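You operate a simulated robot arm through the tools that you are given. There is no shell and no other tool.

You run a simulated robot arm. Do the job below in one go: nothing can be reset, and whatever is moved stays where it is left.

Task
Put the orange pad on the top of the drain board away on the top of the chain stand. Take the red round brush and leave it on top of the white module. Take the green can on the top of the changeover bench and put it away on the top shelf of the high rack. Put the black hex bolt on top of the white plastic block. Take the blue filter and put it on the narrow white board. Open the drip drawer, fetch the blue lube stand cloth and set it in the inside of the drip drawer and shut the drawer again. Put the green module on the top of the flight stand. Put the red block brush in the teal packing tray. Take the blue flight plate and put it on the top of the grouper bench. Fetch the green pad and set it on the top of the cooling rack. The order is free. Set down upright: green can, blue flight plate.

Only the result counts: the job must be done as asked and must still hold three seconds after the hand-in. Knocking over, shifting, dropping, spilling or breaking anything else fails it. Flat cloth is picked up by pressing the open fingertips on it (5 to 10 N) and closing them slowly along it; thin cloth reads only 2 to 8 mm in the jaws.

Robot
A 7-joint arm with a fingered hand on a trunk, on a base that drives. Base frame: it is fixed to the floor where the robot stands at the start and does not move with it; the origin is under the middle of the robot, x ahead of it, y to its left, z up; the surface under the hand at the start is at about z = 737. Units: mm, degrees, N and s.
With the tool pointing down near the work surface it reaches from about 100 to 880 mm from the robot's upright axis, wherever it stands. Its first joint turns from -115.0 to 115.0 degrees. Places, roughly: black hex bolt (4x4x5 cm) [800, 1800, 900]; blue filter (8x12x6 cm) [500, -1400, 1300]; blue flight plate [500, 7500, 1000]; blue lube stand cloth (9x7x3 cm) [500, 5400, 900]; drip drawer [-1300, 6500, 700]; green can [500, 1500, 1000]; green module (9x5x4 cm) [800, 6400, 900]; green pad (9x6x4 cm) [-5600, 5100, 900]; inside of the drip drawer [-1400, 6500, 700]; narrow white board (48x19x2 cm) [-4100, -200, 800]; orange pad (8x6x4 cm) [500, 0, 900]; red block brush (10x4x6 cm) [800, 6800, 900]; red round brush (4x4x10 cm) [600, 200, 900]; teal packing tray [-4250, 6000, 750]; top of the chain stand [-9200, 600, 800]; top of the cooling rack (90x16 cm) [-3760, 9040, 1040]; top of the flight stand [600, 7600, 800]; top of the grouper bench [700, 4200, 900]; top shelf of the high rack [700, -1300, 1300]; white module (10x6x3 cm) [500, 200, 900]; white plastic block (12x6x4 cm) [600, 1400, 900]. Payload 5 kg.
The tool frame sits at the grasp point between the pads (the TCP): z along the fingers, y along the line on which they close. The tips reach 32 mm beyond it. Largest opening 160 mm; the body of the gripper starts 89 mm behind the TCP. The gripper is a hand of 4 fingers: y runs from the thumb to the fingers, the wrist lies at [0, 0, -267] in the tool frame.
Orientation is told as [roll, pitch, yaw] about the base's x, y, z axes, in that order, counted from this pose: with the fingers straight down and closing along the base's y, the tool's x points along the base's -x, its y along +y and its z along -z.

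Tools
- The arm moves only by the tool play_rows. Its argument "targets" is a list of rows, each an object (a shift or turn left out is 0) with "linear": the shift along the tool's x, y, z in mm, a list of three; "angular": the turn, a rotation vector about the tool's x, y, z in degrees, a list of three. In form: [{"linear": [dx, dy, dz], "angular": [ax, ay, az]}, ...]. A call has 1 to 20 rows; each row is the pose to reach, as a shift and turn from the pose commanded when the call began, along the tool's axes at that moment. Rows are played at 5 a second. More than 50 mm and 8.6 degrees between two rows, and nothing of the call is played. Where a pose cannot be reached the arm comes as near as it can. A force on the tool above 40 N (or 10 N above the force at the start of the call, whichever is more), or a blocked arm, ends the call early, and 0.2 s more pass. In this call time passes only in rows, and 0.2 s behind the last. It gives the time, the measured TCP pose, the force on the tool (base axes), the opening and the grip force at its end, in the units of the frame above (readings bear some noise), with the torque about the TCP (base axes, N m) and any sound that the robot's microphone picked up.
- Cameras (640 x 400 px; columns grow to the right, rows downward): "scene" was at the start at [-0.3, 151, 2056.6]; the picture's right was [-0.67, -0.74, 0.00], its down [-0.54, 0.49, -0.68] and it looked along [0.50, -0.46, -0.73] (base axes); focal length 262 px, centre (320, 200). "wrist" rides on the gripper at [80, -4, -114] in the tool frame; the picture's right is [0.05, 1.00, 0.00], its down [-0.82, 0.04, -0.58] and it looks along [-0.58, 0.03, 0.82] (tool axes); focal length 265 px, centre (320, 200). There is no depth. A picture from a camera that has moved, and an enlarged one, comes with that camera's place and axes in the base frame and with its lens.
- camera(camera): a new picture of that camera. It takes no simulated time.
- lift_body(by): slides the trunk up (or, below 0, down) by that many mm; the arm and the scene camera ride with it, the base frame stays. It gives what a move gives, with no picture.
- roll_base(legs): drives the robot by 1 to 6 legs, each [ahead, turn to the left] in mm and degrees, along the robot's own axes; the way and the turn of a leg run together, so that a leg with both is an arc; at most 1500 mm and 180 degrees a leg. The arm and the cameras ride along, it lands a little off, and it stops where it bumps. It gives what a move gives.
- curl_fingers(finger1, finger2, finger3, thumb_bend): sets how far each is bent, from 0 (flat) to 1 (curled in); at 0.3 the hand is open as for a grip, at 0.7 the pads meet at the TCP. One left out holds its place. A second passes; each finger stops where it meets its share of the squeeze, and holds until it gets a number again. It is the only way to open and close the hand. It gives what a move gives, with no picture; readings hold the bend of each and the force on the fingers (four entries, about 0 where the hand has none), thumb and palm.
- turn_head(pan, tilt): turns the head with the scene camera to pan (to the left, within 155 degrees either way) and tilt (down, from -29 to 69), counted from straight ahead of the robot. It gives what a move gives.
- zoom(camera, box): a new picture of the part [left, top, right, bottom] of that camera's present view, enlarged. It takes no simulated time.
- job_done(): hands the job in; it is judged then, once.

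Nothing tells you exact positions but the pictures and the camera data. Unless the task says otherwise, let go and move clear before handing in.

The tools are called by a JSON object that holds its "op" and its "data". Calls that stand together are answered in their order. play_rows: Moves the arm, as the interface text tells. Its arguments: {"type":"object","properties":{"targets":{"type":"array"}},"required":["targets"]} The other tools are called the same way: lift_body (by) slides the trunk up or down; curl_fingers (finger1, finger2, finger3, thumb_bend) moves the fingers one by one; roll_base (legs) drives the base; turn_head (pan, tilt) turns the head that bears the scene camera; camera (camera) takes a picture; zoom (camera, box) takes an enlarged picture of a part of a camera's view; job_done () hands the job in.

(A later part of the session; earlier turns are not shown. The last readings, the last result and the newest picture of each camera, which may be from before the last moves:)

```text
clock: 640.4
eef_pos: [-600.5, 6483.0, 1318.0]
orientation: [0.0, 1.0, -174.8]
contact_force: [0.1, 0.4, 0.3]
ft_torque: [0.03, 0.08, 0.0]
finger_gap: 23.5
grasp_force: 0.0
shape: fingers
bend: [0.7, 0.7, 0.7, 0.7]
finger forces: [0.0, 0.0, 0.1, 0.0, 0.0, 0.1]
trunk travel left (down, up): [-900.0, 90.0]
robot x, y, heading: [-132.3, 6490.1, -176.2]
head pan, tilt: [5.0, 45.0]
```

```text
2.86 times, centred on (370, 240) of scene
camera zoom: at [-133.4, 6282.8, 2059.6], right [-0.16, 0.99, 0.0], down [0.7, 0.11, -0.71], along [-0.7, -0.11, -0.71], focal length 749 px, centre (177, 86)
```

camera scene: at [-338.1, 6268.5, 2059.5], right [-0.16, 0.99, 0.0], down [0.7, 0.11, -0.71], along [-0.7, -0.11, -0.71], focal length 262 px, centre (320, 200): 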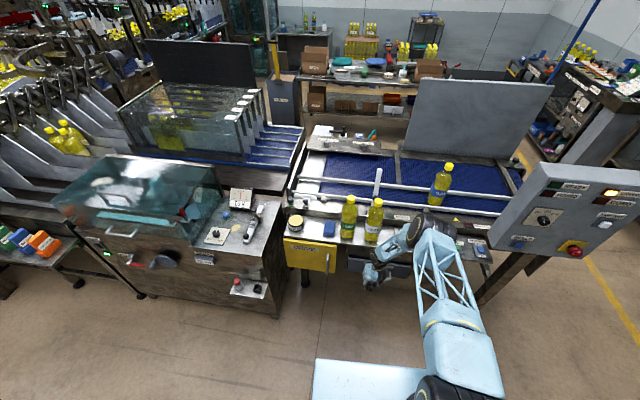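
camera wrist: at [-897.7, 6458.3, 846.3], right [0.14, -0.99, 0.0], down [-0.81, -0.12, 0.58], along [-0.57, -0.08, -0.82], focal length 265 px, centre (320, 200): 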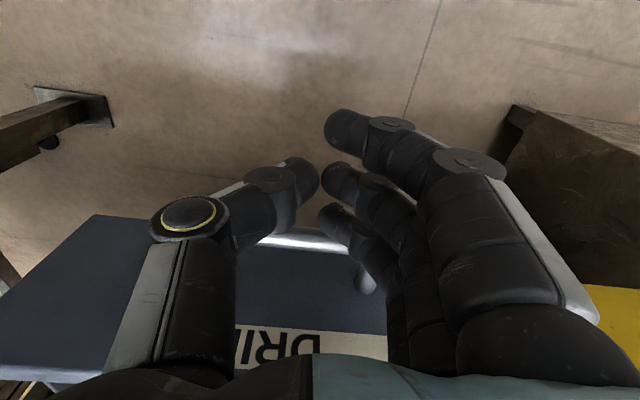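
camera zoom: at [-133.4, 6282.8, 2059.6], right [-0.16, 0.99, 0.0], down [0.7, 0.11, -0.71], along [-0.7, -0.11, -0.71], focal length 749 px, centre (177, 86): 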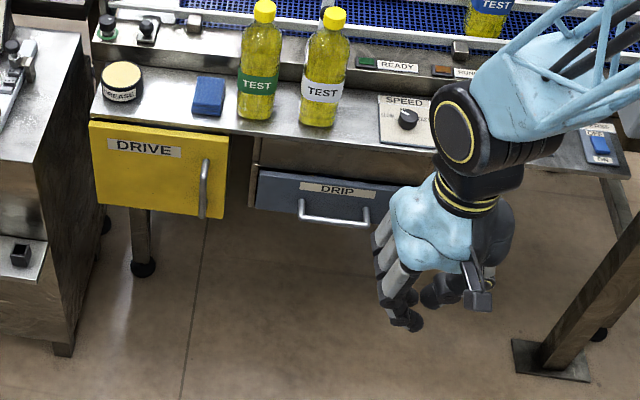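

The drip drawer is shut. I'll turn to the east bench for the green module.

{"op": "roll_base", "data": {"legs": [[0, -90], [0, -86]]}}

{"op": "turn_head", "data": {"pan": 10, "tilt": 45}}

{"op": "camera", "data": {"camera": "scene"}}

{"op": "zoom", "data": {"camera": "scene", "box": [60, 120, 380, 320]}}

```text
clock: 648.8
eef_pos: [340.9, 6495.7, 1317.4]
orientation: [0.1, 1.0, 4.5]
contact_force: [0.2, -0.2, 0.6]
ft_torque: [0.04, -0.02, 0.0]
finger_gap: 23.6
grasp_force: 0.0
shape: fingers
bend: [0.7, 0.7, 0.7, 0.7]
finger forces: [0.0, 0.0, 0.0, 0.1, 0.1, 0.0]
trunk travel left (down, up): [-900.0, 90.0]
robot x, y, heading: [-127.2, 6495.3, 3.3]
head pan, tilt: [5.0, 45.0]
```

```text
clock: 649.5
eef_pos: [341.0, 6497.2, 1315.7]
orientation: [0.1, 1.0, 4.5]
contact_force: [-0.1, -0.6, 0.0]
ft_torque: [-0.02, 0.03, -0.03]
finger_gap: 23.8
grasp_force: 0.1
shape: fingers
bend: [0.7, 0.7, 0.7, 0.7]
finger forces: [0.1, 0.0, 0.0, 0.0, 0.0, 0.1]
trunk travel left (down, up): [-900.0, 90.0]
robot x, y, heading: [-128.9, 6493.3, 3.4]
head pan, tilt: [10.0, 45.0]
```

```text
taken
camera scene: at [-123.0, 6712.3, 2059.6], right [0.23, -0.97, 0.0], down [-0.69, -0.16, -0.71], along [0.69, 0.16, -0.71], focal length 262 px, centre (320, 200)
```

scene: 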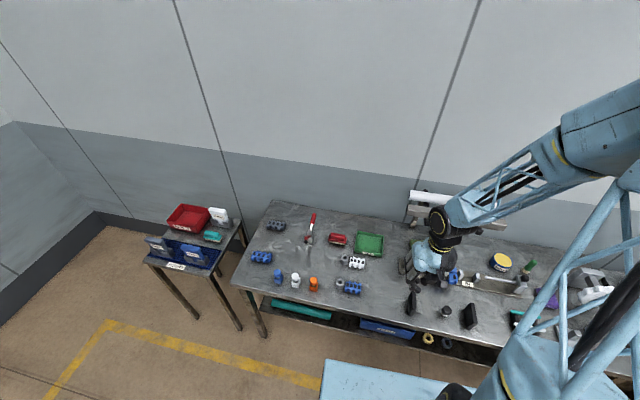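

```text
2.00 times, centred on (220, 220) of scene
camera zoom: at [-123.0, 6712.3, 2059.6], right [0.23, -0.97, 0.0], down [-0.69, -0.16, -0.71], along [0.69, 0.16, -0.71], focal length 524 px, centre (520, 160)
```

zoom: 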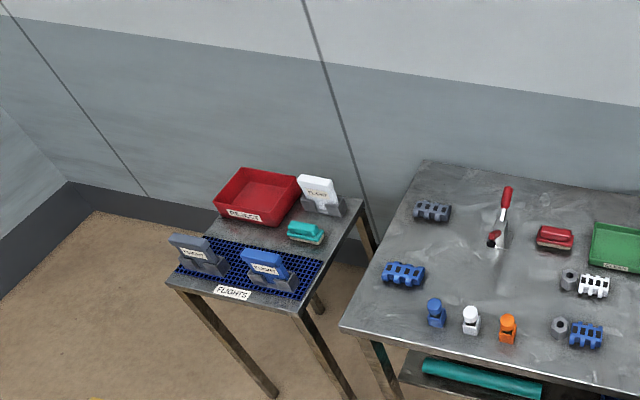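

The flight stand with the blue flight plate is at left, and the red block brush is on this bench. The olive-green module should be at about (804, 6369), behind the arm. I'll move closer and look with the wrist camera.

{"op": "roll_base", "data": {"legs": [[130, 0]]}}

{"op": "play_rows", "data": {"targets": [{"linear": [-40, -20, 0]}, {"linear": [-80, -40, 0]}, {"linear": [-120, -60, 0]}, {"linear": [-160, -80, 0]}, {"linear": [-190, -100, 0]}]}}

{"op": "camera", "data": {"camera": "wrist"}}

{"op": "turn_head", "data": {"pan": -10, "tilt": 45}}

{"op": "camera", "data": {"camera": "scene"}}

```text
clock: 650.8
eef_pos: [469.3, 6508.1, 1316.7]
orientation: [0.0, 1.1, 4.7]
contact_force: [0.3, -0.2, 0.3]
ft_torque: [-0.04, 0.04, -0.05]
finger_gap: 23.8
grasp_force: 0.0
shape: fingers
bend: [0.7, 0.7, 0.7, 0.7]
finger forces: [0.1, 0.1, 0.1, 0.0, 0.0, 0.0]
trunk travel left (down, up): [-900.0, 90.0]
robot x, y, heading: [-1.3, 6500.6, 3.5]
head pan, tilt: [10.0, 45.0]
```

```text
clock: 652.0
eef_pos: [669.5, 6420.9, 1310.0]
orientation: [0.1, 1.0, 4.7]
contact_force: [0.5, 0.3, 0.0]
ft_torque: [0.0, 0.01, 0.0]
finger_gap: 23.6
grasp_force: 0.1
shape: fingers
bend: [0.7, 0.7, 0.7, 0.7]
finger forces: [0.1, 0.1, 0.1, 0.0, 0.0, 0.0]
trunk travel left (down, up): [-900.0, 90.0]
robot x, y, heading: [-8.4, 6495.9, 3.8]
head pan, tilt: [10.0, 45.0]
```

```text
taken
camera wrist: at [590.7, 6408.9, 1425.4], right [-0.14, 0.99, 0.0], down [0.82, 0.11, 0.56], along [0.56, 0.08, -0.83], focal length 265 px, centre (320, 200)
```

wrist: 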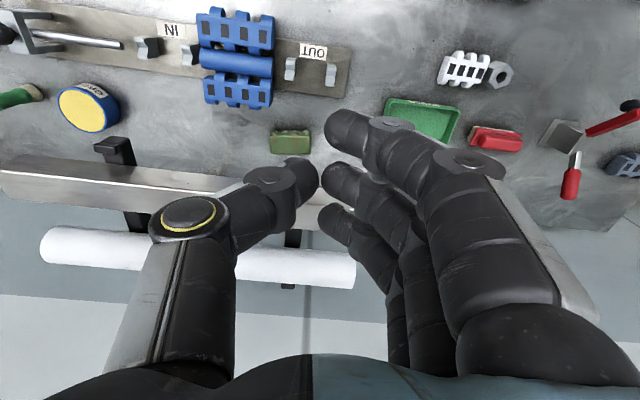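

```text
clock: 652.8
eef_pos: [667.2, 6422.0, 1311.0]
orientation: [0.0, 1.0, 4.7]
contact_force: [0.0, -0.2, -0.4]
ft_torque: [-0.01, -0.01, 0.02]
finger_gap: 23.9
grasp_force: 0.1
shape: fingers
bend: [0.7, 0.7, 0.7, 0.7]
finger forces: [0.0, 0.0, 0.0, 0.1, 0.1, 0.1]
trunk travel left (down, up): [-900.0, 90.0]
robot x, y, heading: [-2.2, 6504.4, 3.8]
head pan, tilt: [-10.0, 45.0]
```

```text
taken
camera scene: at [5.1, 6691.7, 2059.6], right [-0.11, -0.99, 0.0], down [-0.7, 0.08, -0.71], along [0.7, -0.08, -0.71], focal length 262 px, centre (320, 200)
```

scene: 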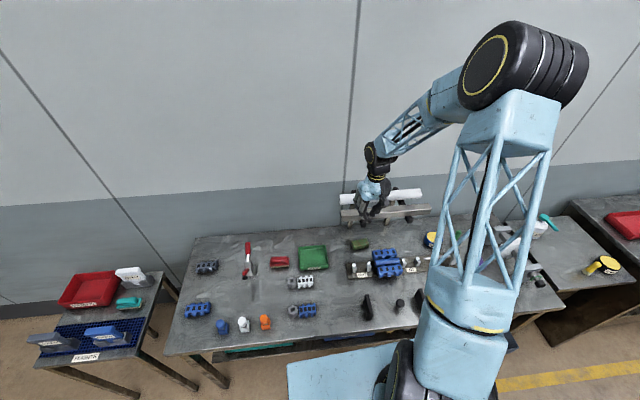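

{"op": "zoom", "data": {"camera": "scene", "box": [320, 170, 460, 270]}}

{"op": "zoom", "data": {"camera": "wrist", "box": [180, 90, 400, 260]}}

```text
4.00 times, centred on (390, 220) of scene
camera zoom: at [5.1, 6691.7, 2059.6], right [-0.11, -0.99, 0.0], down [-0.7, 0.08, -0.71], along [0.7, -0.08, -0.71], focal length 1049 px, centre (40, 120)
```

zoom: 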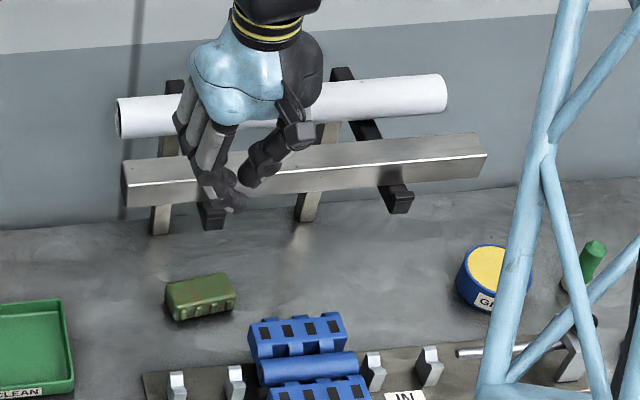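

```text
2.35 times, centred on (290, 175) of wrist
camera zoom: at [589.5, 6409.8, 1425.9], right [-0.14, 0.99, 0.0], down [0.82, 0.11, 0.56], along [0.56, 0.08, -0.83], focal length 624 px, centre (391, 259)
```

zoom: 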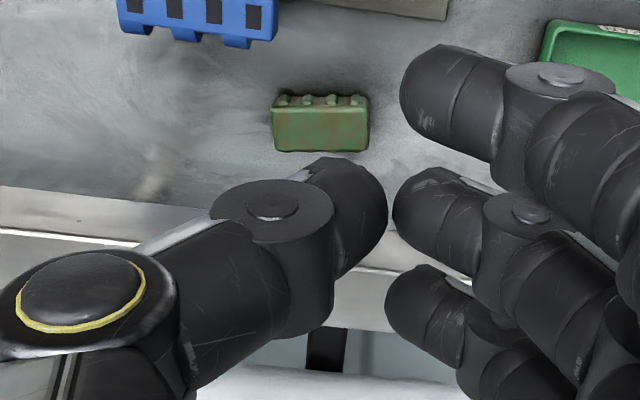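

The module lies under a beam (x ≈ 775, z ≈ 1130–1200) of the roll stand, so I must reach in tilted from the front. I'll pull back, tilt the hand 40° with fingers pointing forward-down, and open it.

{"op": "play_rows", "data": {"targets": [{"linear": [45, 0, 0]}, {"linear": [90, -5, 10]}, {"linear": [111, -10, 45], "angular": [0, -6, 1]}, {"linear": [111, -14, 75], "angular": [0, -13, 2]}, {"linear": [111, -19, 100], "angular": [0, -20, 3]}, {"linear": [111, -24, 125], "angular": [0, -27, 4]}, {"linear": [111, -28, 145], "angular": [0, -34, 4.5]}, {"linear": [111, -32, 161], "angular": [0, -40, 4.7]}]}}

{"op": "curl_fingers", "data": {"finger1": 0.44, "finger2": 0.44, "finger3": 0.44, "thumb_bend": 0.44}}

{"op": "camera", "data": {"camera": "wrist"}}

```text
clock: 654.6
eef_pos: [556.9, 6381.0, 1156.2]
orientation: [2.0, -39.0, -0.8]
contact_force: [0.8, -0.2, 1.0]
ft_torque: [0.02, 0.0, 0.01]
finger_gap: 23.9
grasp_force: 0.1
shape: fingers
bend: [0.7, 0.7, 0.7, 0.7]
finger forces: [0.1, 0.0, 0.0, 0.1, 0.1, 0.0]
trunk travel left (down, up): [-900.0, 90.0]
robot x, y, heading: [-5.5, 6501.4, 3.5]
head pan, tilt: [-10.0, 45.0]
```

```text
clock: 655.6
eef_pos: [556.4, 6381.8, 1156.0]
orientation: [1.9, -39.0, -0.8]
contact_force: [-0.7, -0.3, -0.6]
ft_torque: [0.0, -0.03, 0.02]
finger_gap: 114.5
grasp_force: 0.1
shape: fingers
bend: [0.44, 0.44, 0.44, 0.44]
finger forces: [0.1, 0.1, 0.0, 0.0, 0.1, 0.0]
trunk travel left (down, up): [-900.0, 90.0]
robot x, y, heading: [-1.9, 6500.6, 3.4]
head pan, tilt: [-10.0, 45.0]
```

```text
taken
camera wrist: at [421.8, 6374.3, 1194.2], right [-0.05, 1.0, -0.01], down [0.27, 0.02, 0.96], along [0.96, 0.04, -0.27], focal length 265 px, centre (320, 200)
```

wrist: 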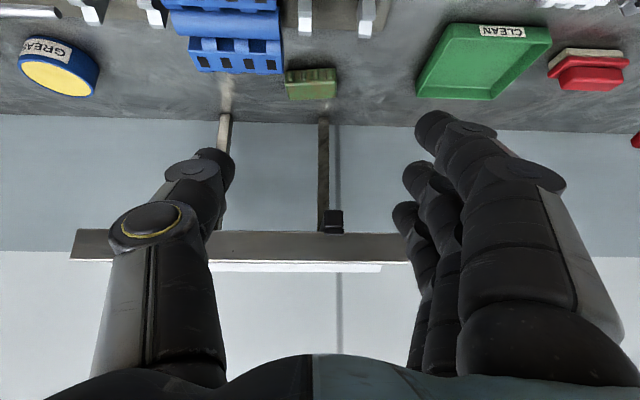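

The beam bottom is at z ≈ 1140 near x = 764, and the module is centred at about (822, 6374). I'll reach in under the beam.

{"op": "play_rows", "data": {"targets": [{"linear": [-5, -2, 45]}, {"linear": [-10, -4, 90]}, {"linear": [-15, -6, 135]}, {"linear": [-20, -8, 180]}, {"linear": [-27, -9, 220]}, {"linear": [-37, -10, 260]}, {"linear": [-47, -10, 300]}, {"linear": [-53, -11, 330]}]}}

{"op": "camera", "data": {"camera": "wrist"}}

{"op": "zoom", "data": {"camera": "scene", "box": [300, 170, 440, 270]}}

```text
clock: 657.4
eef_pos: [804.5, 6376.2, 930.8]
orientation: [2.0, -38.8, -0.7]
contact_force: [0.5, -0.5, -0.2]
ft_torque: [0.03, 0.03, 0.01]
finger_gap: 114.7
grasp_force: 0.0
shape: fingers
bend: [0.44, 0.44, 0.44, 0.44]
finger forces: [0.0, 0.0, 0.0, 0.0, 0.0, 0.1]
trunk travel left (down, up): [-900.0, 90.0]
robot x, y, heading: [-6.7, 6496.7, 3.6]
head pan, tilt: [-10.0, 45.0]
```

```text
taken
camera wrist: at [670.3, 6369.6, 967.8], right [-0.05, 1.0, -0.01], down [0.27, 0.02, 0.96], along [0.96, 0.04, -0.27], focal length 265 px, centre (320, 200)
```

wrist: 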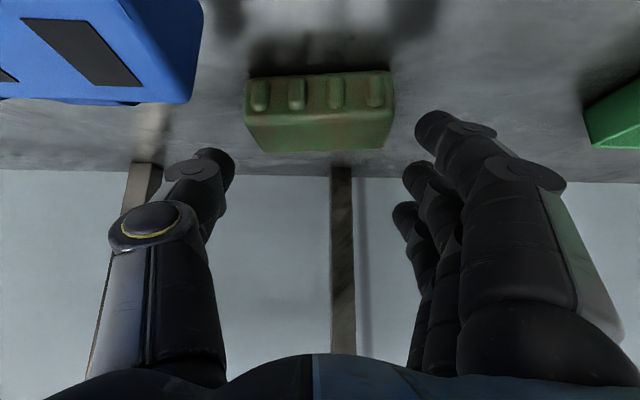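

```text
4.00 times, centred on (370, 220) of scene
camera zoom: at [5.4, 6691.5, 2059.6], right [-0.11, -0.99, 0.0], down [-0.7, 0.08, -0.71], along [0.7, -0.08, -0.71], focal length 1049 px, centre (120, 120)
```

zoom: 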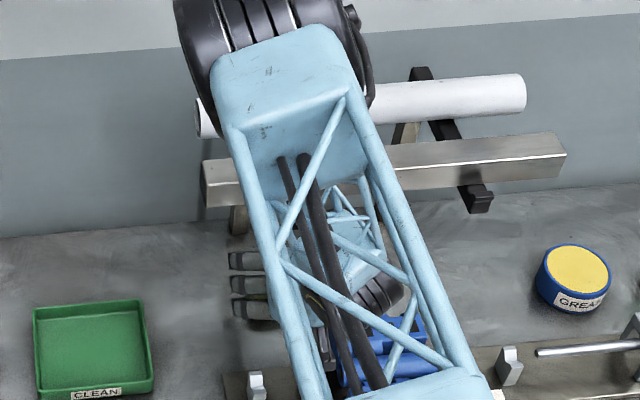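

The module is centred between thumb and fingers. I'll advance the last 33 mm.

{"op": "play_rows", "data": {"targets": [{"linear": [2, -1, 12]}, {"linear": [3.5, -1.5, 23]}, {"linear": [4.6, -2, 33]}]}}

{"op": "camera", "data": {"camera": "wrist"}}

```text
clock: 658.2
eef_pos: [820.4, 6377.0, 902.2]
orientation: [1.8, -38.9, -0.8]
contact_force: [0.4, 0.4, 0.0]
ft_torque: [0.01, 0.02, -0.01]
finger_gap: 114.2
grasp_force: 0.0
shape: fingers
bend: [0.44, 0.44, 0.44, 0.44]
finger forces: [0.0, 0.1, 0.0, 0.1, 0.0, 0.0]
trunk travel left (down, up): [-900.0, 90.0]
robot x, y, heading: [-3.8, 6501.6, 3.6]
head pan, tilt: [-10.0, 45.0]
```

```text
taken
camera wrist: at [687.3, 6369.8, 940.2], right [-0.05, 1.0, -0.01], down [0.27, 0.02, 0.96], along [0.96, 0.04, -0.27], focal length 265 px, centre (320, 200)
```

wrist: 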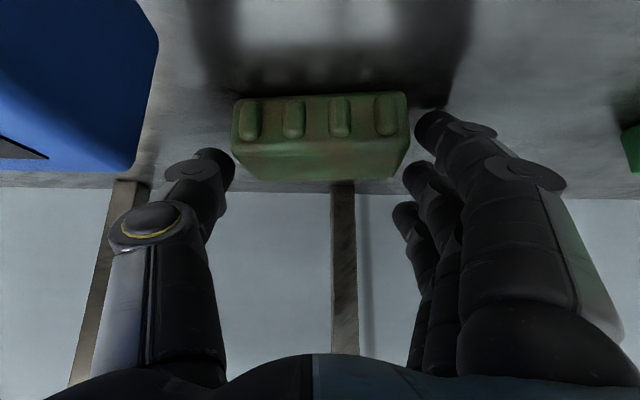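

{"op": "curl_fingers", "data": {"finger1": 0.7, "finger2": 0.7, "finger3": 0.7, "thumb_bend": 0.7}}

{"op": "camera", "data": {"camera": "wrist"}}

```text
clock: 659.2
eef_pos: [821.4, 6376.7, 902.5]
orientation: [1.9, -38.9, -0.8]
contact_force: [0.8, -0.8, -0.7]
ft_torque: [0.02, 0.01, 0.03]
finger_gap: 94.3
grasp_force: 16.9
shape: fingers
bend: [0.48, 0.46, 0.7, 0.55]
finger forces: [8.4, 8.7, 0.0, 0.0, 17.5, 0.0]
trunk travel left (down, up): [-900.0, 90.0]
robot x, y, heading: [-5.9, 6501.7, 3.5]
head pan, tilt: [-10.0, 45.0]
```

```text
taken
camera wrist: at [687.1, 6369.8, 940.6], right [-0.05, 1.0, -0.01], down [0.27, 0.02, 0.96], along [0.96, 0.04, -0.27], focal length 265 px, centre (320, 200)
```

wrist: 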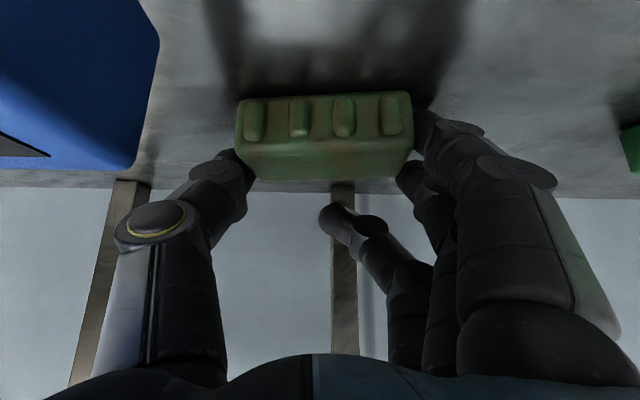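

Gripped with fingers 1 and 2 against the thumb. I'll lift slightly and withdraw along the same path.

{"op": "play_rows", "data": {"targets": [{"linear": [-5, 0, -7]}, {"linear": [-15, 1, -20]}, {"linear": [-10, 2, -60]}, {"linear": [-2, 3, -100]}, {"linear": [8, 5, -140]}, {"linear": [18, 6, -185]}, {"linear": [25, 8, -230]}, {"linear": [32, 9, -275]}, {"linear": [38, 10, -320]}, {"linear": [42, 11, -360]}]}}

{"op": "camera", "data": {"camera": "wrist"}}

```text
clock: 661.4
eef_pos: [561.7, 6379.6, 1155.0]
orientation: [2.0, -39.0, -0.9]
contact_force: [0.2, 0.1, -1.2]
ft_torque: [0.03, -0.05, 0.03]
finger_gap: 94.2
grasp_force: 16.9
shape: fingers
bend: [0.48, 0.46, 0.7, 0.55]
finger forces: [8.4, 8.8, 0.1, 0.1, 17.2, 0.0]
trunk travel left (down, up): [-900.0, 90.0]
robot x, y, heading: [-6.3, 6504.4, 3.4]
head pan, tilt: [-10.0, 45.0]
```

```text
taken
camera wrist: at [428.7, 6371.9, 1192.7], right [-0.05, 1.0, -0.01], down [0.27, 0.02, 0.96], along [0.96, 0.04, -0.27], focal length 265 px, centre (320, 200)
```

wrist: 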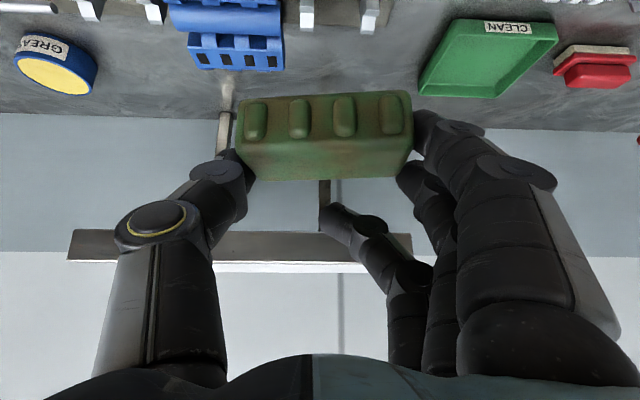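

The module is clear. I'll raise it, keeping the tilt, and drive to the flight stand.

{"op": "play_rows", "data": {"targets": [{"linear": [-31, 1, -39]}, {"linear": [-62, 3, -78]}, {"linear": [-94, 4, -116]}]}}

{"op": "roll_base", "data": {"legs": [[-190, 0], [0, 87], [1060, 0], [0, -90]]}}

{"op": "turn_head", "data": {"pan": 0, "tilt": 45}}

{"op": "camera", "data": {"camera": "scene"}}

```text
clock: 662.2
eef_pos: [559.5, 6378.7, 1308.0]
orientation: [1.9, -39.0, -0.8]
contact_force: [-1.4, -1.5, -1.5]
ft_torque: [0.02, -0.08, -0.01]
finger_gap: 93.9
grasp_force: 16.9
shape: fingers
bend: [0.48, 0.46, 0.7, 0.55]
finger forces: [8.4, 8.8, 0.0, 0.1, 17.2, 0.0]
trunk travel left (down, up): [-900.0, 90.0]
robot x, y, heading: [-2.0, 6500.0, 3.8]
head pan, tilt: [-10.0, 45.0]
```

```text
clock: 676.7
eef_pos: [357.7, 7429.1, 1306.3]
orientation: [1.9, -38.9, -2.3]
contact_force: [-0.9, -0.1, -1.4]
ft_torque: [-0.05, -0.01, 0.0]
finger_gap: 93.9
grasp_force: 17.6
shape: fingers
bend: [0.48, 0.46, 0.7, 0.56]
finger forces: [8.2, 8.6, 0.1, 0.0, 17.0, 0.0]
trunk travel left (down, up): [-900.0, 90.0]
robot x, y, heading: [-213.6, 7567.8, 2.1]
head pan, tilt: [-10.0, 45.0]
```

```text
clock: 677.5
eef_pos: [357.6, 7430.7, 1304.8]
orientation: [1.9, -39.0, -2.3]
contact_force: [-0.2, 0.5, -1.8]
ft_torque: [-0.01, 0.02, 0.0]
finger_gap: 94.3
grasp_force: 17.2
shape: fingers
bend: [0.48, 0.46, 0.7, 0.56]
finger forces: [8.2, 8.7, 0.0, 0.0, 17.0, 0.1]
trunk travel left (down, up): [-900.0, 90.0]
robot x, y, heading: [-209.2, 7564.9, 2.0]
head pan, tilt: [0.0, 45.0]
```

```text
taken
camera scene: at [-191.9, 7772.3, 2059.6], right [0.03, -1.0, 0.0], down [-0.71, -0.02, -0.71], along [0.71, 0.02, -0.71], focal length 262 px, centre (320, 200)
```

scene: 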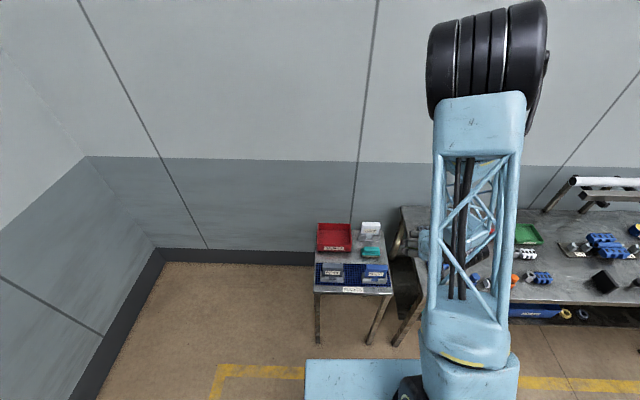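

{"op": "zoom", "data": {"camera": "scene", "box": [300, 210, 410, 310]}}

```text
4.00 times, centred on (355, 260) of scene
camera zoom: at [-191.9, 7772.3, 2059.6], right [0.03, -1.0, 0.0], down [-0.71, -0.02, -0.71], along [0.71, 0.02, -0.71], focal length 1049 px, centre (180, -40)
```

zoom: 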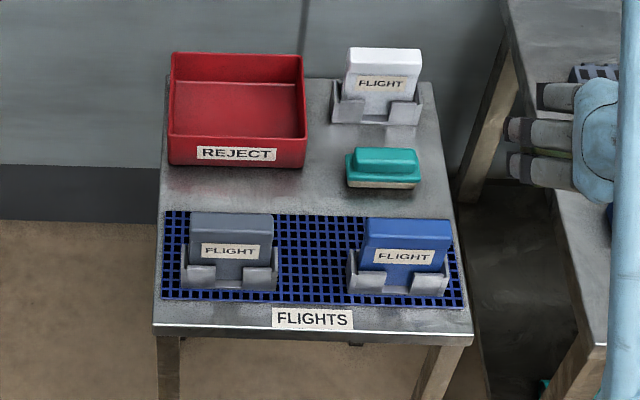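

The free strip on the flight stand is between the mat and the red tray, near (608, 7644). The tilted hand's camera must pass between the grey and blue plates. I'll drive closer and look from above.

{"op": "roll_base", "data": {"legs": [[170, 0]]}}

{"op": "camera", "data": {"camera": "wrist"}}

{"op": "zoom", "data": {"camera": "scene", "box": [300, 230, 460, 350]}}

```text
clock: 678.9
eef_pos: [529.0, 7438.3, 1305.5]
orientation: [1.8, -39.0, -2.3]
contact_force: [0.7, 0.1, -1.7]
ft_torque: [-0.04, 0.0, 0.0]
finger_gap: 94.0
grasp_force: 16.8
shape: fingers
bend: [0.48, 0.46, 0.7, 0.56]
finger forces: [8.2, 8.8, 0.1, 0.0, 17.0, 0.1]
trunk travel left (down, up): [-900.0, 90.0]
robot x, y, heading: [-34.5, 7571.4, 2.0]
head pan, tilt: [0.0, 45.0]
```

```text
taken
camera wrist: at [396.0, 7433.9, 1343.3], right [-0.02, 1.0, -0.01], down [0.27, 0.01, 0.96], along [0.96, 0.02, -0.27], focal length 265 px, centre (320, 200)
```

wrist: 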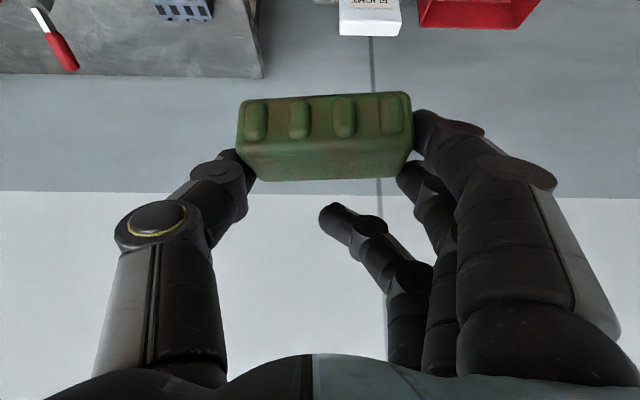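

```text
3.33 times, centred on (380, 290) of scene
camera zoom: at [-18.7, 7778.5, 2059.5], right [0.04, -1.0, 0.0], down [-0.71, -0.03, -0.71], along [0.71, 0.03, -0.71], focal length 874 px, centre (120, -100)
```

zoom: 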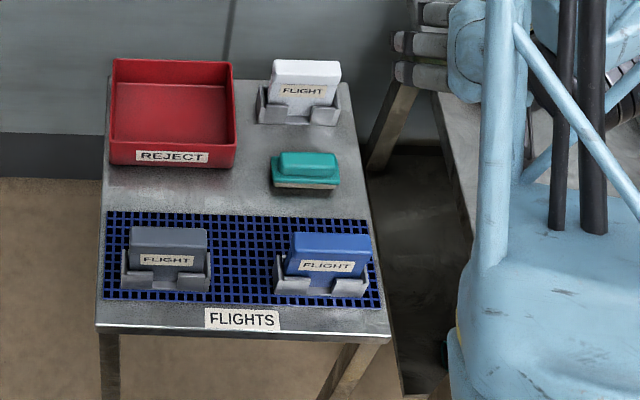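

{"op": "play_rows", "data": {"targets": [{"linear": [20, 29.5, 29.5]}, {"linear": [41, 59, 59]}, {"linear": [61, 88.5, 89]}, {"linear": [82, 118, 118]}, {"linear": [102, 147.5, 148], "angular": [0, 0, -1]}, {"linear": [123, 177, 177], "angular": [0, 0, -2]}, {"linear": [143, 206.5, 207], "angular": [0, 0, -2]}]}}

{"op": "camera", "data": {"camera": "wrist"}}

{"op": "camera", "data": {"camera": "scene"}}

```text
clock: 680.5
eef_pos: [549.7, 7650.1, 1061.4]
orientation: [0.3, -39.0, 0.3]
contact_force: [-0.9, 0.5, -1.5]
ft_torque: [-0.01, -0.01, -0.06]
finger_gap: 93.7
grasp_force: 17.5
shape: fingers
bend: [0.48, 0.46, 0.7, 0.56]
finger forces: [8.5, 8.7, 0.0, 0.1, 17.1, 0.0]
trunk travel left (down, up): [-900.0, 90.0]
robot x, y, heading: [-37.6, 7575.2, 1.9]
head pan, tilt: [0.0, 45.0]
```

```text
taken
camera wrist: at [415.6, 7644.2, 1099.3], right [-0.05, 1.0, -0.03], down [0.27, 0.04, 0.96], along [0.96, 0.04, -0.27], focal length 265 px, centre (320, 200)
```

wrist: 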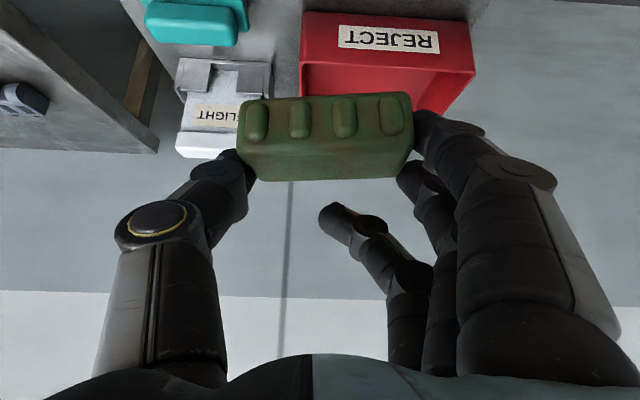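

```text
taken
camera scene: at [-20.3, 7780.8, 2059.4], right [0.04, -1.0, 0.0], down [-0.71, -0.03, -0.71], along [0.71, 0.02, -0.71], focal length 262 px, centre (320, 200)
```

scene: 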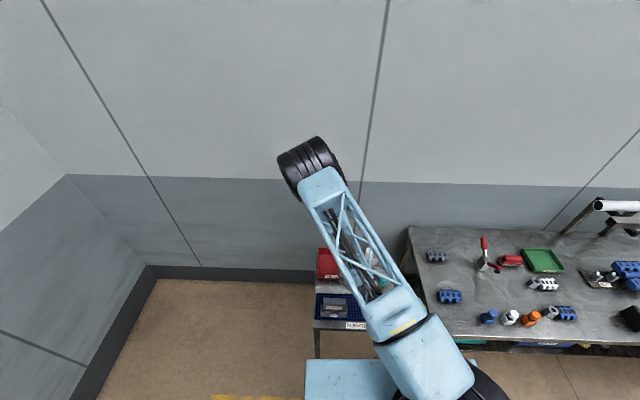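

{"op": "play_rows", "data": {"targets": [{"linear": [13, 0, 37]}, {"linear": [27, 0, 75]}, {"linear": [40, 0, 112]}, {"linear": [50, 0, 140]}]}}

{"op": "camera", "data": {"camera": "wrist"}}

{"op": "zoom", "data": {"camera": "scene", "box": [290, 220, 430, 340]}}

```text
clock: 681.5
eef_pos: [599.6, 7651.2, 920.4]
orientation: [0.3, -39.0, 0.2]
contact_force: [-0.6, 0.5, -0.5]
ft_torque: [-0.01, 0.05, -0.02]
finger_gap: 93.5
grasp_force: 18.0
shape: fingers
bend: [0.48, 0.46, 0.7, 0.56]
finger forces: [8.4, 8.8, 0.1, 0.1, 17.0, 0.0]
trunk travel left (down, up): [-900.0, 90.0]
robot x, y, heading: [-36.6, 7569.9, 2.0]
head pan, tilt: [0.0, 45.0]
```

```text
taken
camera wrist: at [465.5, 7644.6, 958.5], right [-0.05, 1.0, -0.03], down [0.27, 0.04, 0.96], along [0.96, 0.04, -0.27], focal length 265 px, centre (320, 200)
```

wrist: 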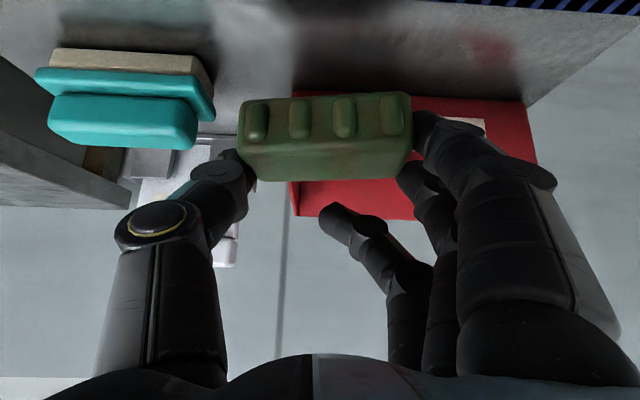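

```text
3.33 times, centred on (360, 280) of scene
camera zoom: at [-20.5, 7778.7, 2059.6], right [0.04, -1.0, 0.0], down [-0.71, -0.03, -0.71], along [0.71, 0.03, -0.71], focal length 874 px, centre (187, -67)
```

zoom: 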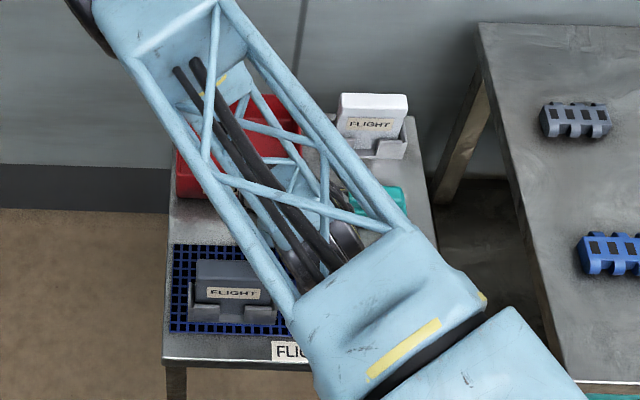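

Clearances look fine. I'll go down vertically in steps.

{"op": "play_rows", "data": {"targets": [{"linear": [9, 0, 12]}, {"linear": [17, 0, 24]}, {"linear": [24, 0, 34]}]}}

{"op": "camera", "data": {"camera": "wrist"}}

```text
clock: 682.2
eef_pos: [608.2, 7655.1, 892.0]
orientation: [0.8, -39.8, 0.3]
contact_force: [-3.6, 5.8, 17.1]
ft_torque: [-0.06, -0.43, 0.09]
finger_gap: 94.1
grasp_force: 26.2
shape: fingers
bend: [0.48, 0.46, 0.77, 0.56]
finger forces: [8.7, 8.9, 18.2, 0.0, 16.8, 0.0]
trunk travel left (down, up): [-900.0, 90.0]
robot x, y, heading: [-34.0, 7574.2, 2.2]
head pan, tilt: [0.0, 45.0]
stopped in row 3: the force on the tool passed its limit at 42 N (the readings are from after the stop); the commanded pose is now the measured one
```

```text
taken
camera wrist: at [474.3, 7648.7, 928.2], right [-0.05, 1.0, -0.02], down [0.26, 0.04, 0.97], along [0.97, 0.05, -0.26], focal length 265 px, centre (320, 200)
```

wrist: 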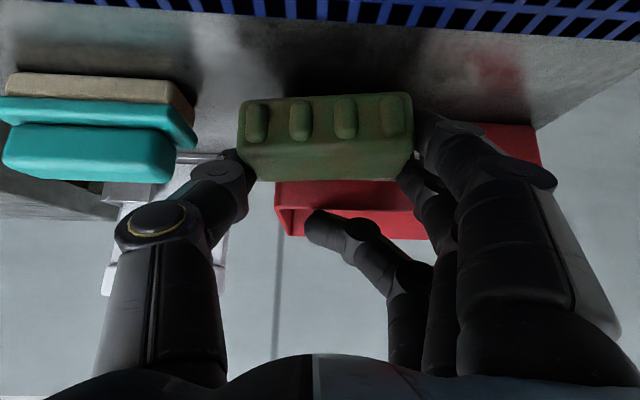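

Finger 3 touched the tray's rim. I'll rise, curl that finger in, and shift slightly toward the robot.

{"op": "play_rows", "data": {"targets": [{"linear": [-6, -2, -10]}, {"linear": [-10, -4, -26]}]}}

{"op": "curl_fingers", "data": {"finger3": 1.0}}

{"op": "camera", "data": {"camera": "wrist"}}

{"op": "zoom", "data": {"camera": "scene", "box": [290, 220, 430, 340]}}

```text
clock: 682.8
eef_pos: [597.3, 7649.2, 918.2]
orientation: [0.6, -39.6, 0.3]
contact_force: [-0.1, -0.1, -0.8]
ft_torque: [-0.01, 0.0, 0.01]
finger_gap: 94.1
grasp_force: 17.1
shape: fingers
bend: [0.48, 0.46, 0.7, 0.56]
finger forces: [8.3, 8.8, 0.0, 0.1, 17.1, 0.1]
trunk travel left (down, up): [-900.0, 90.0]
robot x, y, heading: [-37.1, 7572.4, 2.1]
head pan, tilt: [0.0, 45.0]
```

```text
clock: 683.8
eef_pos: [598.6, 7649.5, 917.8]
orientation: [0.7, -39.7, 0.3]
contact_force: [-0.4, -0.9, -1.2]
ft_torque: [0.0, 0.02, -0.02]
finger_gap: 93.8
grasp_force: 17.5
shape: fingers
bend: [0.48, 0.46, 1.0, 0.56]
finger forces: [8.3, 8.9, 0.0, 0.1, 17.1, 0.0]
trunk travel left (down, up): [-900.0, 90.0]
robot x, y, heading: [-38.7, 7579.2, 2.0]
head pan, tilt: [0.0, 45.0]
```

```text
taken
camera wrist: at [463.9, 7642.6, 953.8], right [-0.05, 1.0, -0.02], down [0.26, 0.04, 0.97], along [0.96, 0.04, -0.26], focal length 265 px, centre (320, 200)
```

wrist: 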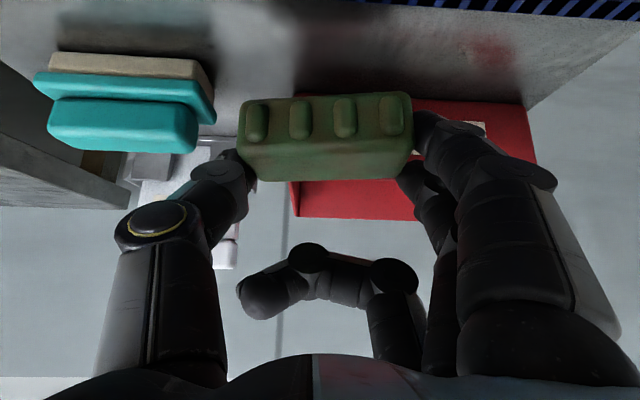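

```text
3.33 times, centred on (360, 280) of scene
camera zoom: at [-21.0, 7778.8, 2059.5], right [0.04, -1.0, 0.0], down [-0.71, -0.03, -0.71], along [0.71, 0.03, -0.71], focal length 874 px, centre (187, -67)
```

zoom: 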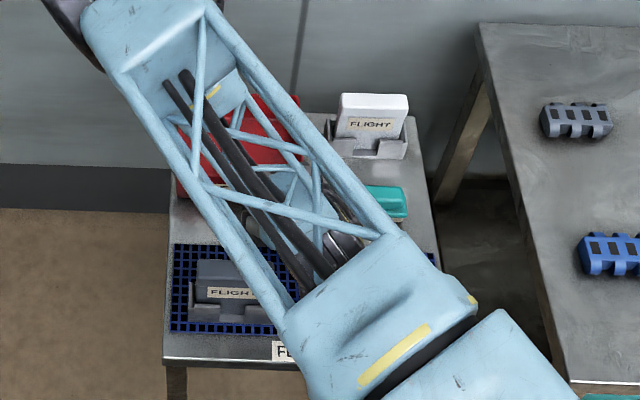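

{"op": "play_rows", "data": {"targets": [{"linear": [8, 0, 11]}, {"linear": [16, 0, 22]}, {"linear": [23, 0, 31]}]}}

{"op": "camera", "data": {"camera": "wrist"}}

```text
clock: 684.6
eef_pos: [601.4, 7648.8, 879.0]
orientation: [0.7, -39.8, 0.3]
contact_force: [0.2, 0.1, -2.2]
ft_torque: [0.0, 0.01, 0.01]
finger_gap: 93.8
grasp_force: 17.1
shape: fingers
bend: [0.48, 0.46, 1.0, 0.56]
finger forces: [8.4, 8.9, 0.0, 0.0, 17.1, 0.0]
trunk travel left (down, up): [-900.0, 90.0]
robot x, y, heading: [-37.0, 7569.9, 2.0]
head pan, tilt: [0.0, 45.0]
```

```text
taken
camera wrist: at [466.4, 7643.1, 914.9], right [-0.05, 1.0, -0.02], down [0.26, 0.04, 0.97], along [0.96, 0.04, -0.26], focal length 265 px, centre (320, 200)
```

wrist: 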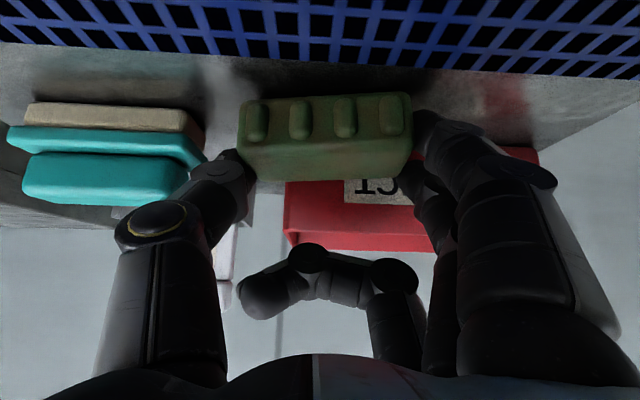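

{"op": "play_rows", "data": {"targets": [{"linear": [2, 0, 3]}, {"linear": [5, 0, 6]}, {"linear": [7.5, 0, 9]}]}}

```text
clock: 685.4
eef_pos: [602.1, 7647.9, 872.8]
orientation: [0.9, -40.3, 0.0]
contact_force: [-6.6, -2.5, 28.3]
ft_torque: [1.73, 0.61, 0.51]
finger_gap: 94.0
grasp_force: 29.3
shape: fingers
bend: [0.5, 0.46, 1.0, 0.56]
finger forces: [32.1, 9.3, 0.0, 0.1, 16.1, 0.0]
trunk travel left (down, up): [-900.0, 90.0]
robot x, y, heading: [-35.1, 7571.0, 2.2]
head pan, tilt: [0.0, 45.0]
stopped in row 3: the force on the tool passed its limit at 47 N (the readings are from after the stop); the commanded pose is now the measured one
```

Finger 1 touches the mat edge and the module is at table level. I'll ease up 1.5 mm and release.

{"op": "play_rows", "data": {"targets": [{"linear": [-1, 0, -1.2]}]}}

{"op": "curl_fingers", "data": {"finger1": 0.43, "finger2": 0.42, "thumb_bend": 0.53}}

{"op": "camera", "data": {"camera": "wrist"}}

```text
clock: 685.8
eef_pos: [603.2, 7650.1, 871.8]
orientation: [0.7, -40.2, 0.1]
contact_force: [-0.2, -1.2, 19.8]
ft_torque: [1.13, 0.05, 0.03]
finger_gap: 94.0
grasp_force: 24.7
shape: fingers
bend: [0.5, 0.46, 1.0, 0.56]
finger forces: [24.3, 8.9, 0.1, 0.1, 16.9, 0.0]
trunk travel left (down, up): [-900.0, 90.0]
robot x, y, heading: [-36.3, 7575.7, 1.9]
head pan, tilt: [0.0, 45.0]
```

```text
clock: 686.8
eef_pos: [604.2, 7648.0, 872.8]
orientation: [0.9, -40.2, 0.2]
contact_force: [2.8, -6.8, 20.7]
ft_torque: [0.96, 0.02, -0.06]
finger_gap: 96.7
grasp_force: 11.6
shape: fingers
bend: [0.48, 0.42, 1.0, 0.52]
finger forces: [21.3, 0.1, 0.1, 0.1, 2.7, 0.0]
trunk travel left (down, up): [-900.0, 90.0]
robot x, y, heading: [-36.0, 7570.2, 2.0]
head pan, tilt: [0.0, 45.0]
```

```text
taken
camera wrist: at [468.4, 7642.2, 907.8], right [-0.05, 1.0, -0.02], down [0.25, 0.03, 0.97], along [0.97, 0.04, -0.25], focal length 265 px, centre (320, 200)
```

wrist: 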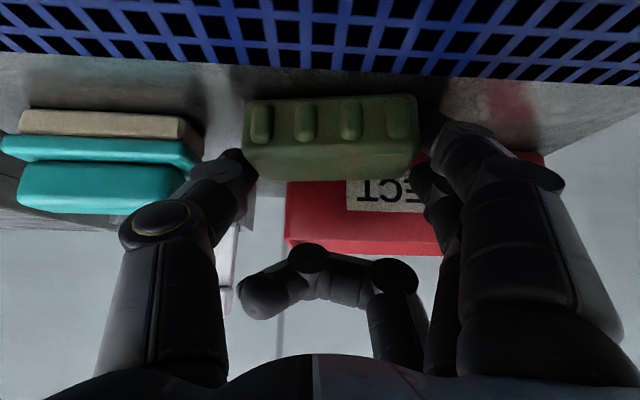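

{"op": "play_rows", "data": {"targets": [{"linear": [-1.5, 0, -2]}]}}

{"op": "camera", "data": {"camera": "wrist"}}

```text
clock: 687.2
eef_pos: [602.1, 7651.3, 873.3]
orientation: [0.7, -40.1, 0.2]
contact_force: [-0.6, -0.3, -0.4]
ft_torque: [-0.01, -0.01, 0.0]
finger_gap: 99.9
grasp_force: 0.6
shape: fingers
bend: [0.43, 0.42, 1.0, 0.53]
finger forces: [0.1, 0.3, 0.0, 0.0, 0.3, 0.1]
trunk travel left (down, up): [-900.0, 90.0]
robot x, y, heading: [-37.1, 7572.8, 1.7]
head pan, tilt: [0.0, 45.0]
```

```text
taken
camera wrist: at [467.9, 7643.6, 908.6], right [-0.05, 1.0, -0.02], down [0.25, 0.04, 0.97], along [0.97, 0.05, -0.26], focal length 265 px, centre (320, 200)
```

wrist: 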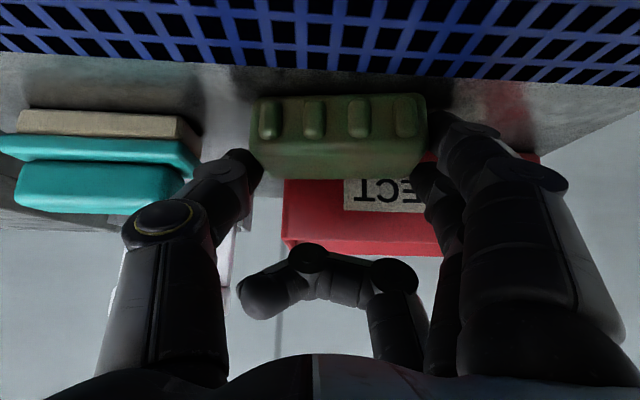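

{"op": "curl_fingers", "data": {"finger1": 0.39, "finger2": 0.38, "thumb_bend": 0.5}}

{"op": "play_rows", "data": {"targets": [{"linear": [-6.5, 0, -7.7]}, {"linear": [-19, 1, -23]}, {"linear": [-39, 1, -46]}, {"linear": [-58, 1, -69]}, {"linear": [-80, 1, -100]}, {"linear": [-100, 1, -130]}, {"linear": [-120, 1, -165]}]}}

{"op": "camera", "data": {"camera": "wrist"}}

{"op": "zoom", "data": {"camera": "scene", "box": [290, 220, 430, 340]}}

```text
clock: 688.2
eef_pos: [603.7, 7648.9, 874.9]
orientation: [0.8, -40.1, 0.0]
contact_force: [-0.6, 0.3, 0.0]
ft_torque: [0.03, 0.01, 0.01]
finger_gap: 112.3
grasp_force: 0.1
shape: fingers
bend: [0.39, 0.38, 1.0, 0.5]
finger forces: [0.0, 0.0, 0.0, 0.0, 0.0, 0.0]
trunk travel left (down, up): [-900.0, 90.0]
robot x, y, heading: [-33.3, 7571.0, 1.9]
head pan, tilt: [0.0, 45.0]
```

```text
clock: 689.8
eef_pos: [588.1, 7648.9, 1076.9]
orientation: [0.9, -40.1, 0.0]
contact_force: [0.2, 0.3, -0.1]
ft_torque: [0.03, 0.02, 0.02]
finger_gap: 112.5
grasp_force: 0.0
shape: fingers
bend: [0.39, 0.38, 1.0, 0.5]
finger forces: [0.0, 0.0, 0.0, 0.1, 0.1, 0.0]
trunk travel left (down, up): [-900.0, 90.0]
robot x, y, heading: [-39.5, 7570.0, 2.2]
head pan, tilt: [0.0, 45.0]
```

```text
taken
camera wrist: at [452.4, 7641.5, 1112.0], right [-0.05, 1.0, -0.02], down [0.25, 0.03, 0.97], along [0.97, 0.04, -0.25], focal length 265 px, centre (320, 200)
```

wrist: 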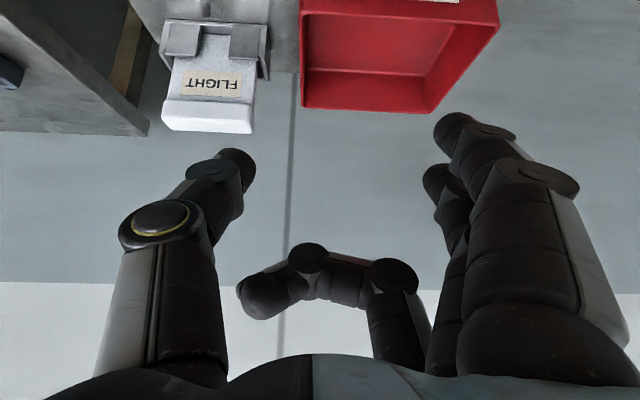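

```text
3.33 times, centred on (360, 280) of scene
camera zoom: at [-22.5, 7778.1, 2059.5], right [0.04, -1.0, 0.0], down [-0.71, -0.03, -0.71], along [0.71, 0.03, -0.71], focal length 874 px, centre (187, -67)
```

zoom: 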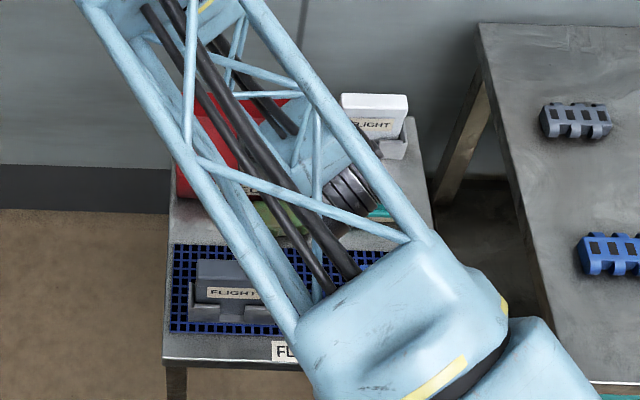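

{"op": "play_rows", "data": {"targets": [{"linear": [-9, 0, -36], "angular": [0, 6.7, 0]}, {"linear": [-17, 0, -72], "angular": [0, 13.4, 0]}, {"linear": [-26, 0, -108], "angular": [0, 20, 0]}, {"linear": [-35, 0, -144], "angular": [0, 26.7, 0]}, {"linear": [-43, 0, -180], "angular": [0, 33.4, 0]}, {"linear": [-52, 0, -217], "angular": [0, 40, 0]}]}}

{"op": "curl_fingers", "data": {"finger1": 0.45, "finger2": 0.45, "finger3": 0.45, "thumb_bend": 0.45}}

{"op": "camera", "data": {"camera": "wrist"}}

{"op": "camera", "data": {"camera": "scene"}}

```text
clock: 691.4
eef_pos: [473.4, 7710.0, 1280.3]
orientation: [0.6, 0.0, 8.9]
contact_force: [0.7, -0.8, 0.1]
ft_torque: [0.04, 0.04, 0.0]
finger_gap: 113.2
grasp_force: 0.0
shape: fingers
bend: [0.39, 0.38, 1.0, 0.5]
finger forces: [0.0, 0.0, 0.1, 0.0, 0.1, 0.0]
trunk travel left (down, up): [-900.0, 90.0]
robot x, y, heading: [-35.1, 7573.9, 1.9]
head pan, tilt: [0.0, 45.0]
stopped in row 6: the arm was blocked; the commanded pose is now the measured one
```

```text
clock: 692.4
eef_pos: [473.2, 7712.2, 1281.3]
orientation: [0.5, -0.1, 8.9]
contact_force: [0.1, 0.1, -0.3]
ft_torque: [-0.04, 0.01, -0.01]
finger_gap: 111.4
grasp_force: 0.0
shape: fingers
bend: [0.45, 0.45, 0.45, 0.45]
finger forces: [0.0, 0.0, 0.0, 0.0, 0.1, 0.0]
trunk travel left (down, up): [-900.0, 90.0]
robot x, y, heading: [-37.4, 7575.1, 2.2]
head pan, tilt: [0.0, 45.0]
```

```text
taken
camera wrist: at [394.0, 7694.0, 1393.5], right [-0.21, 0.98, 0.01], down [0.8, 0.16, 0.58], along [0.56, 0.13, -0.82], focal length 265 px, centre (320, 200)
```

wrist: 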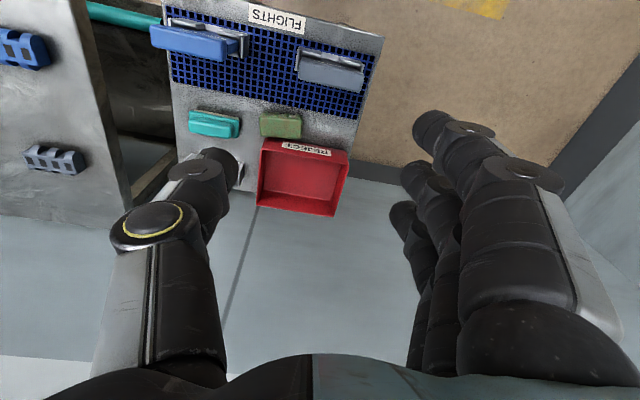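

```text
taken
camera scene: at [-21.1, 7779.1, 2059.5], right [0.04, -1.0, 0.0], down [-0.71, -0.03, -0.71], along [0.71, 0.03, -0.71], focal length 262 px, centre (320, 200)
```

scene: 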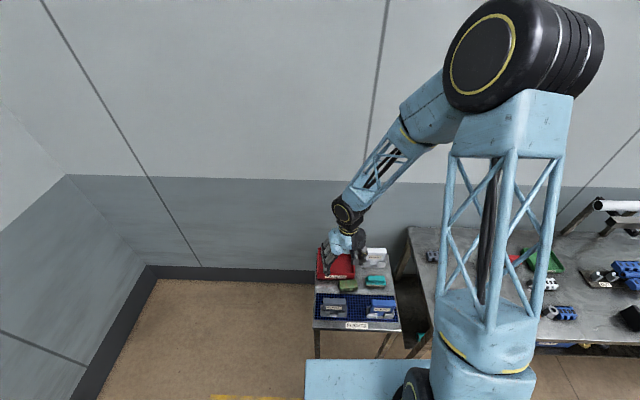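

The green module sits on the flight stand. Next is the blue flight plate, so I'll zoom to see how it stands.

{"op": "zoom", "data": {"camera": "wrist", "box": [130, 0, 390, 160]}}

{"op": "zoom", "data": {"camera": "scene", "box": [300, 230, 420, 340]}}

```text
2.46 times, centred on (260, 80) of wrist
camera zoom: at [394.0, 7694.0, 1393.5], right [-0.21, 0.98, 0.01], down [0.8, 0.16, 0.58], along [0.56, 0.13, -0.82], focal length 653 px, centre (468, 495)
```

zoom: 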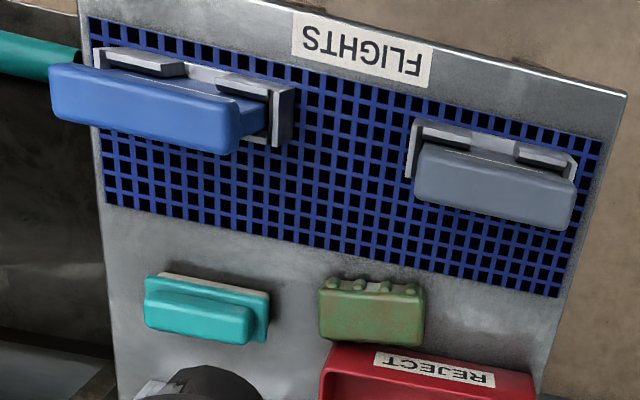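

```text
3.64 times, centred on (360, 285) of scene
camera zoom: at [-21.1, 7779.1, 2059.5], right [0.04, -1.0, 0.0], down [-0.71, -0.03, -0.71], along [0.71, 0.03, -0.71], focal length 954 px, centre (174, -109)
```

zoom: 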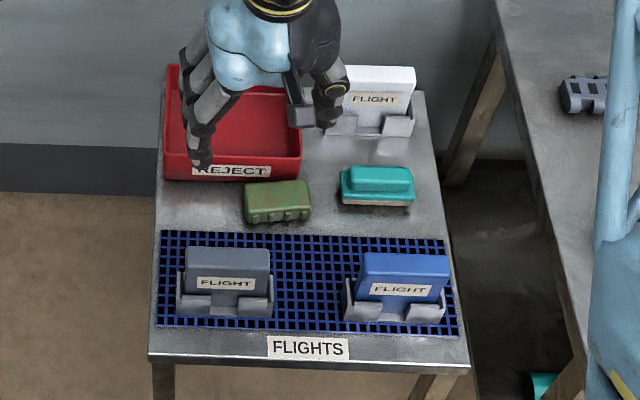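

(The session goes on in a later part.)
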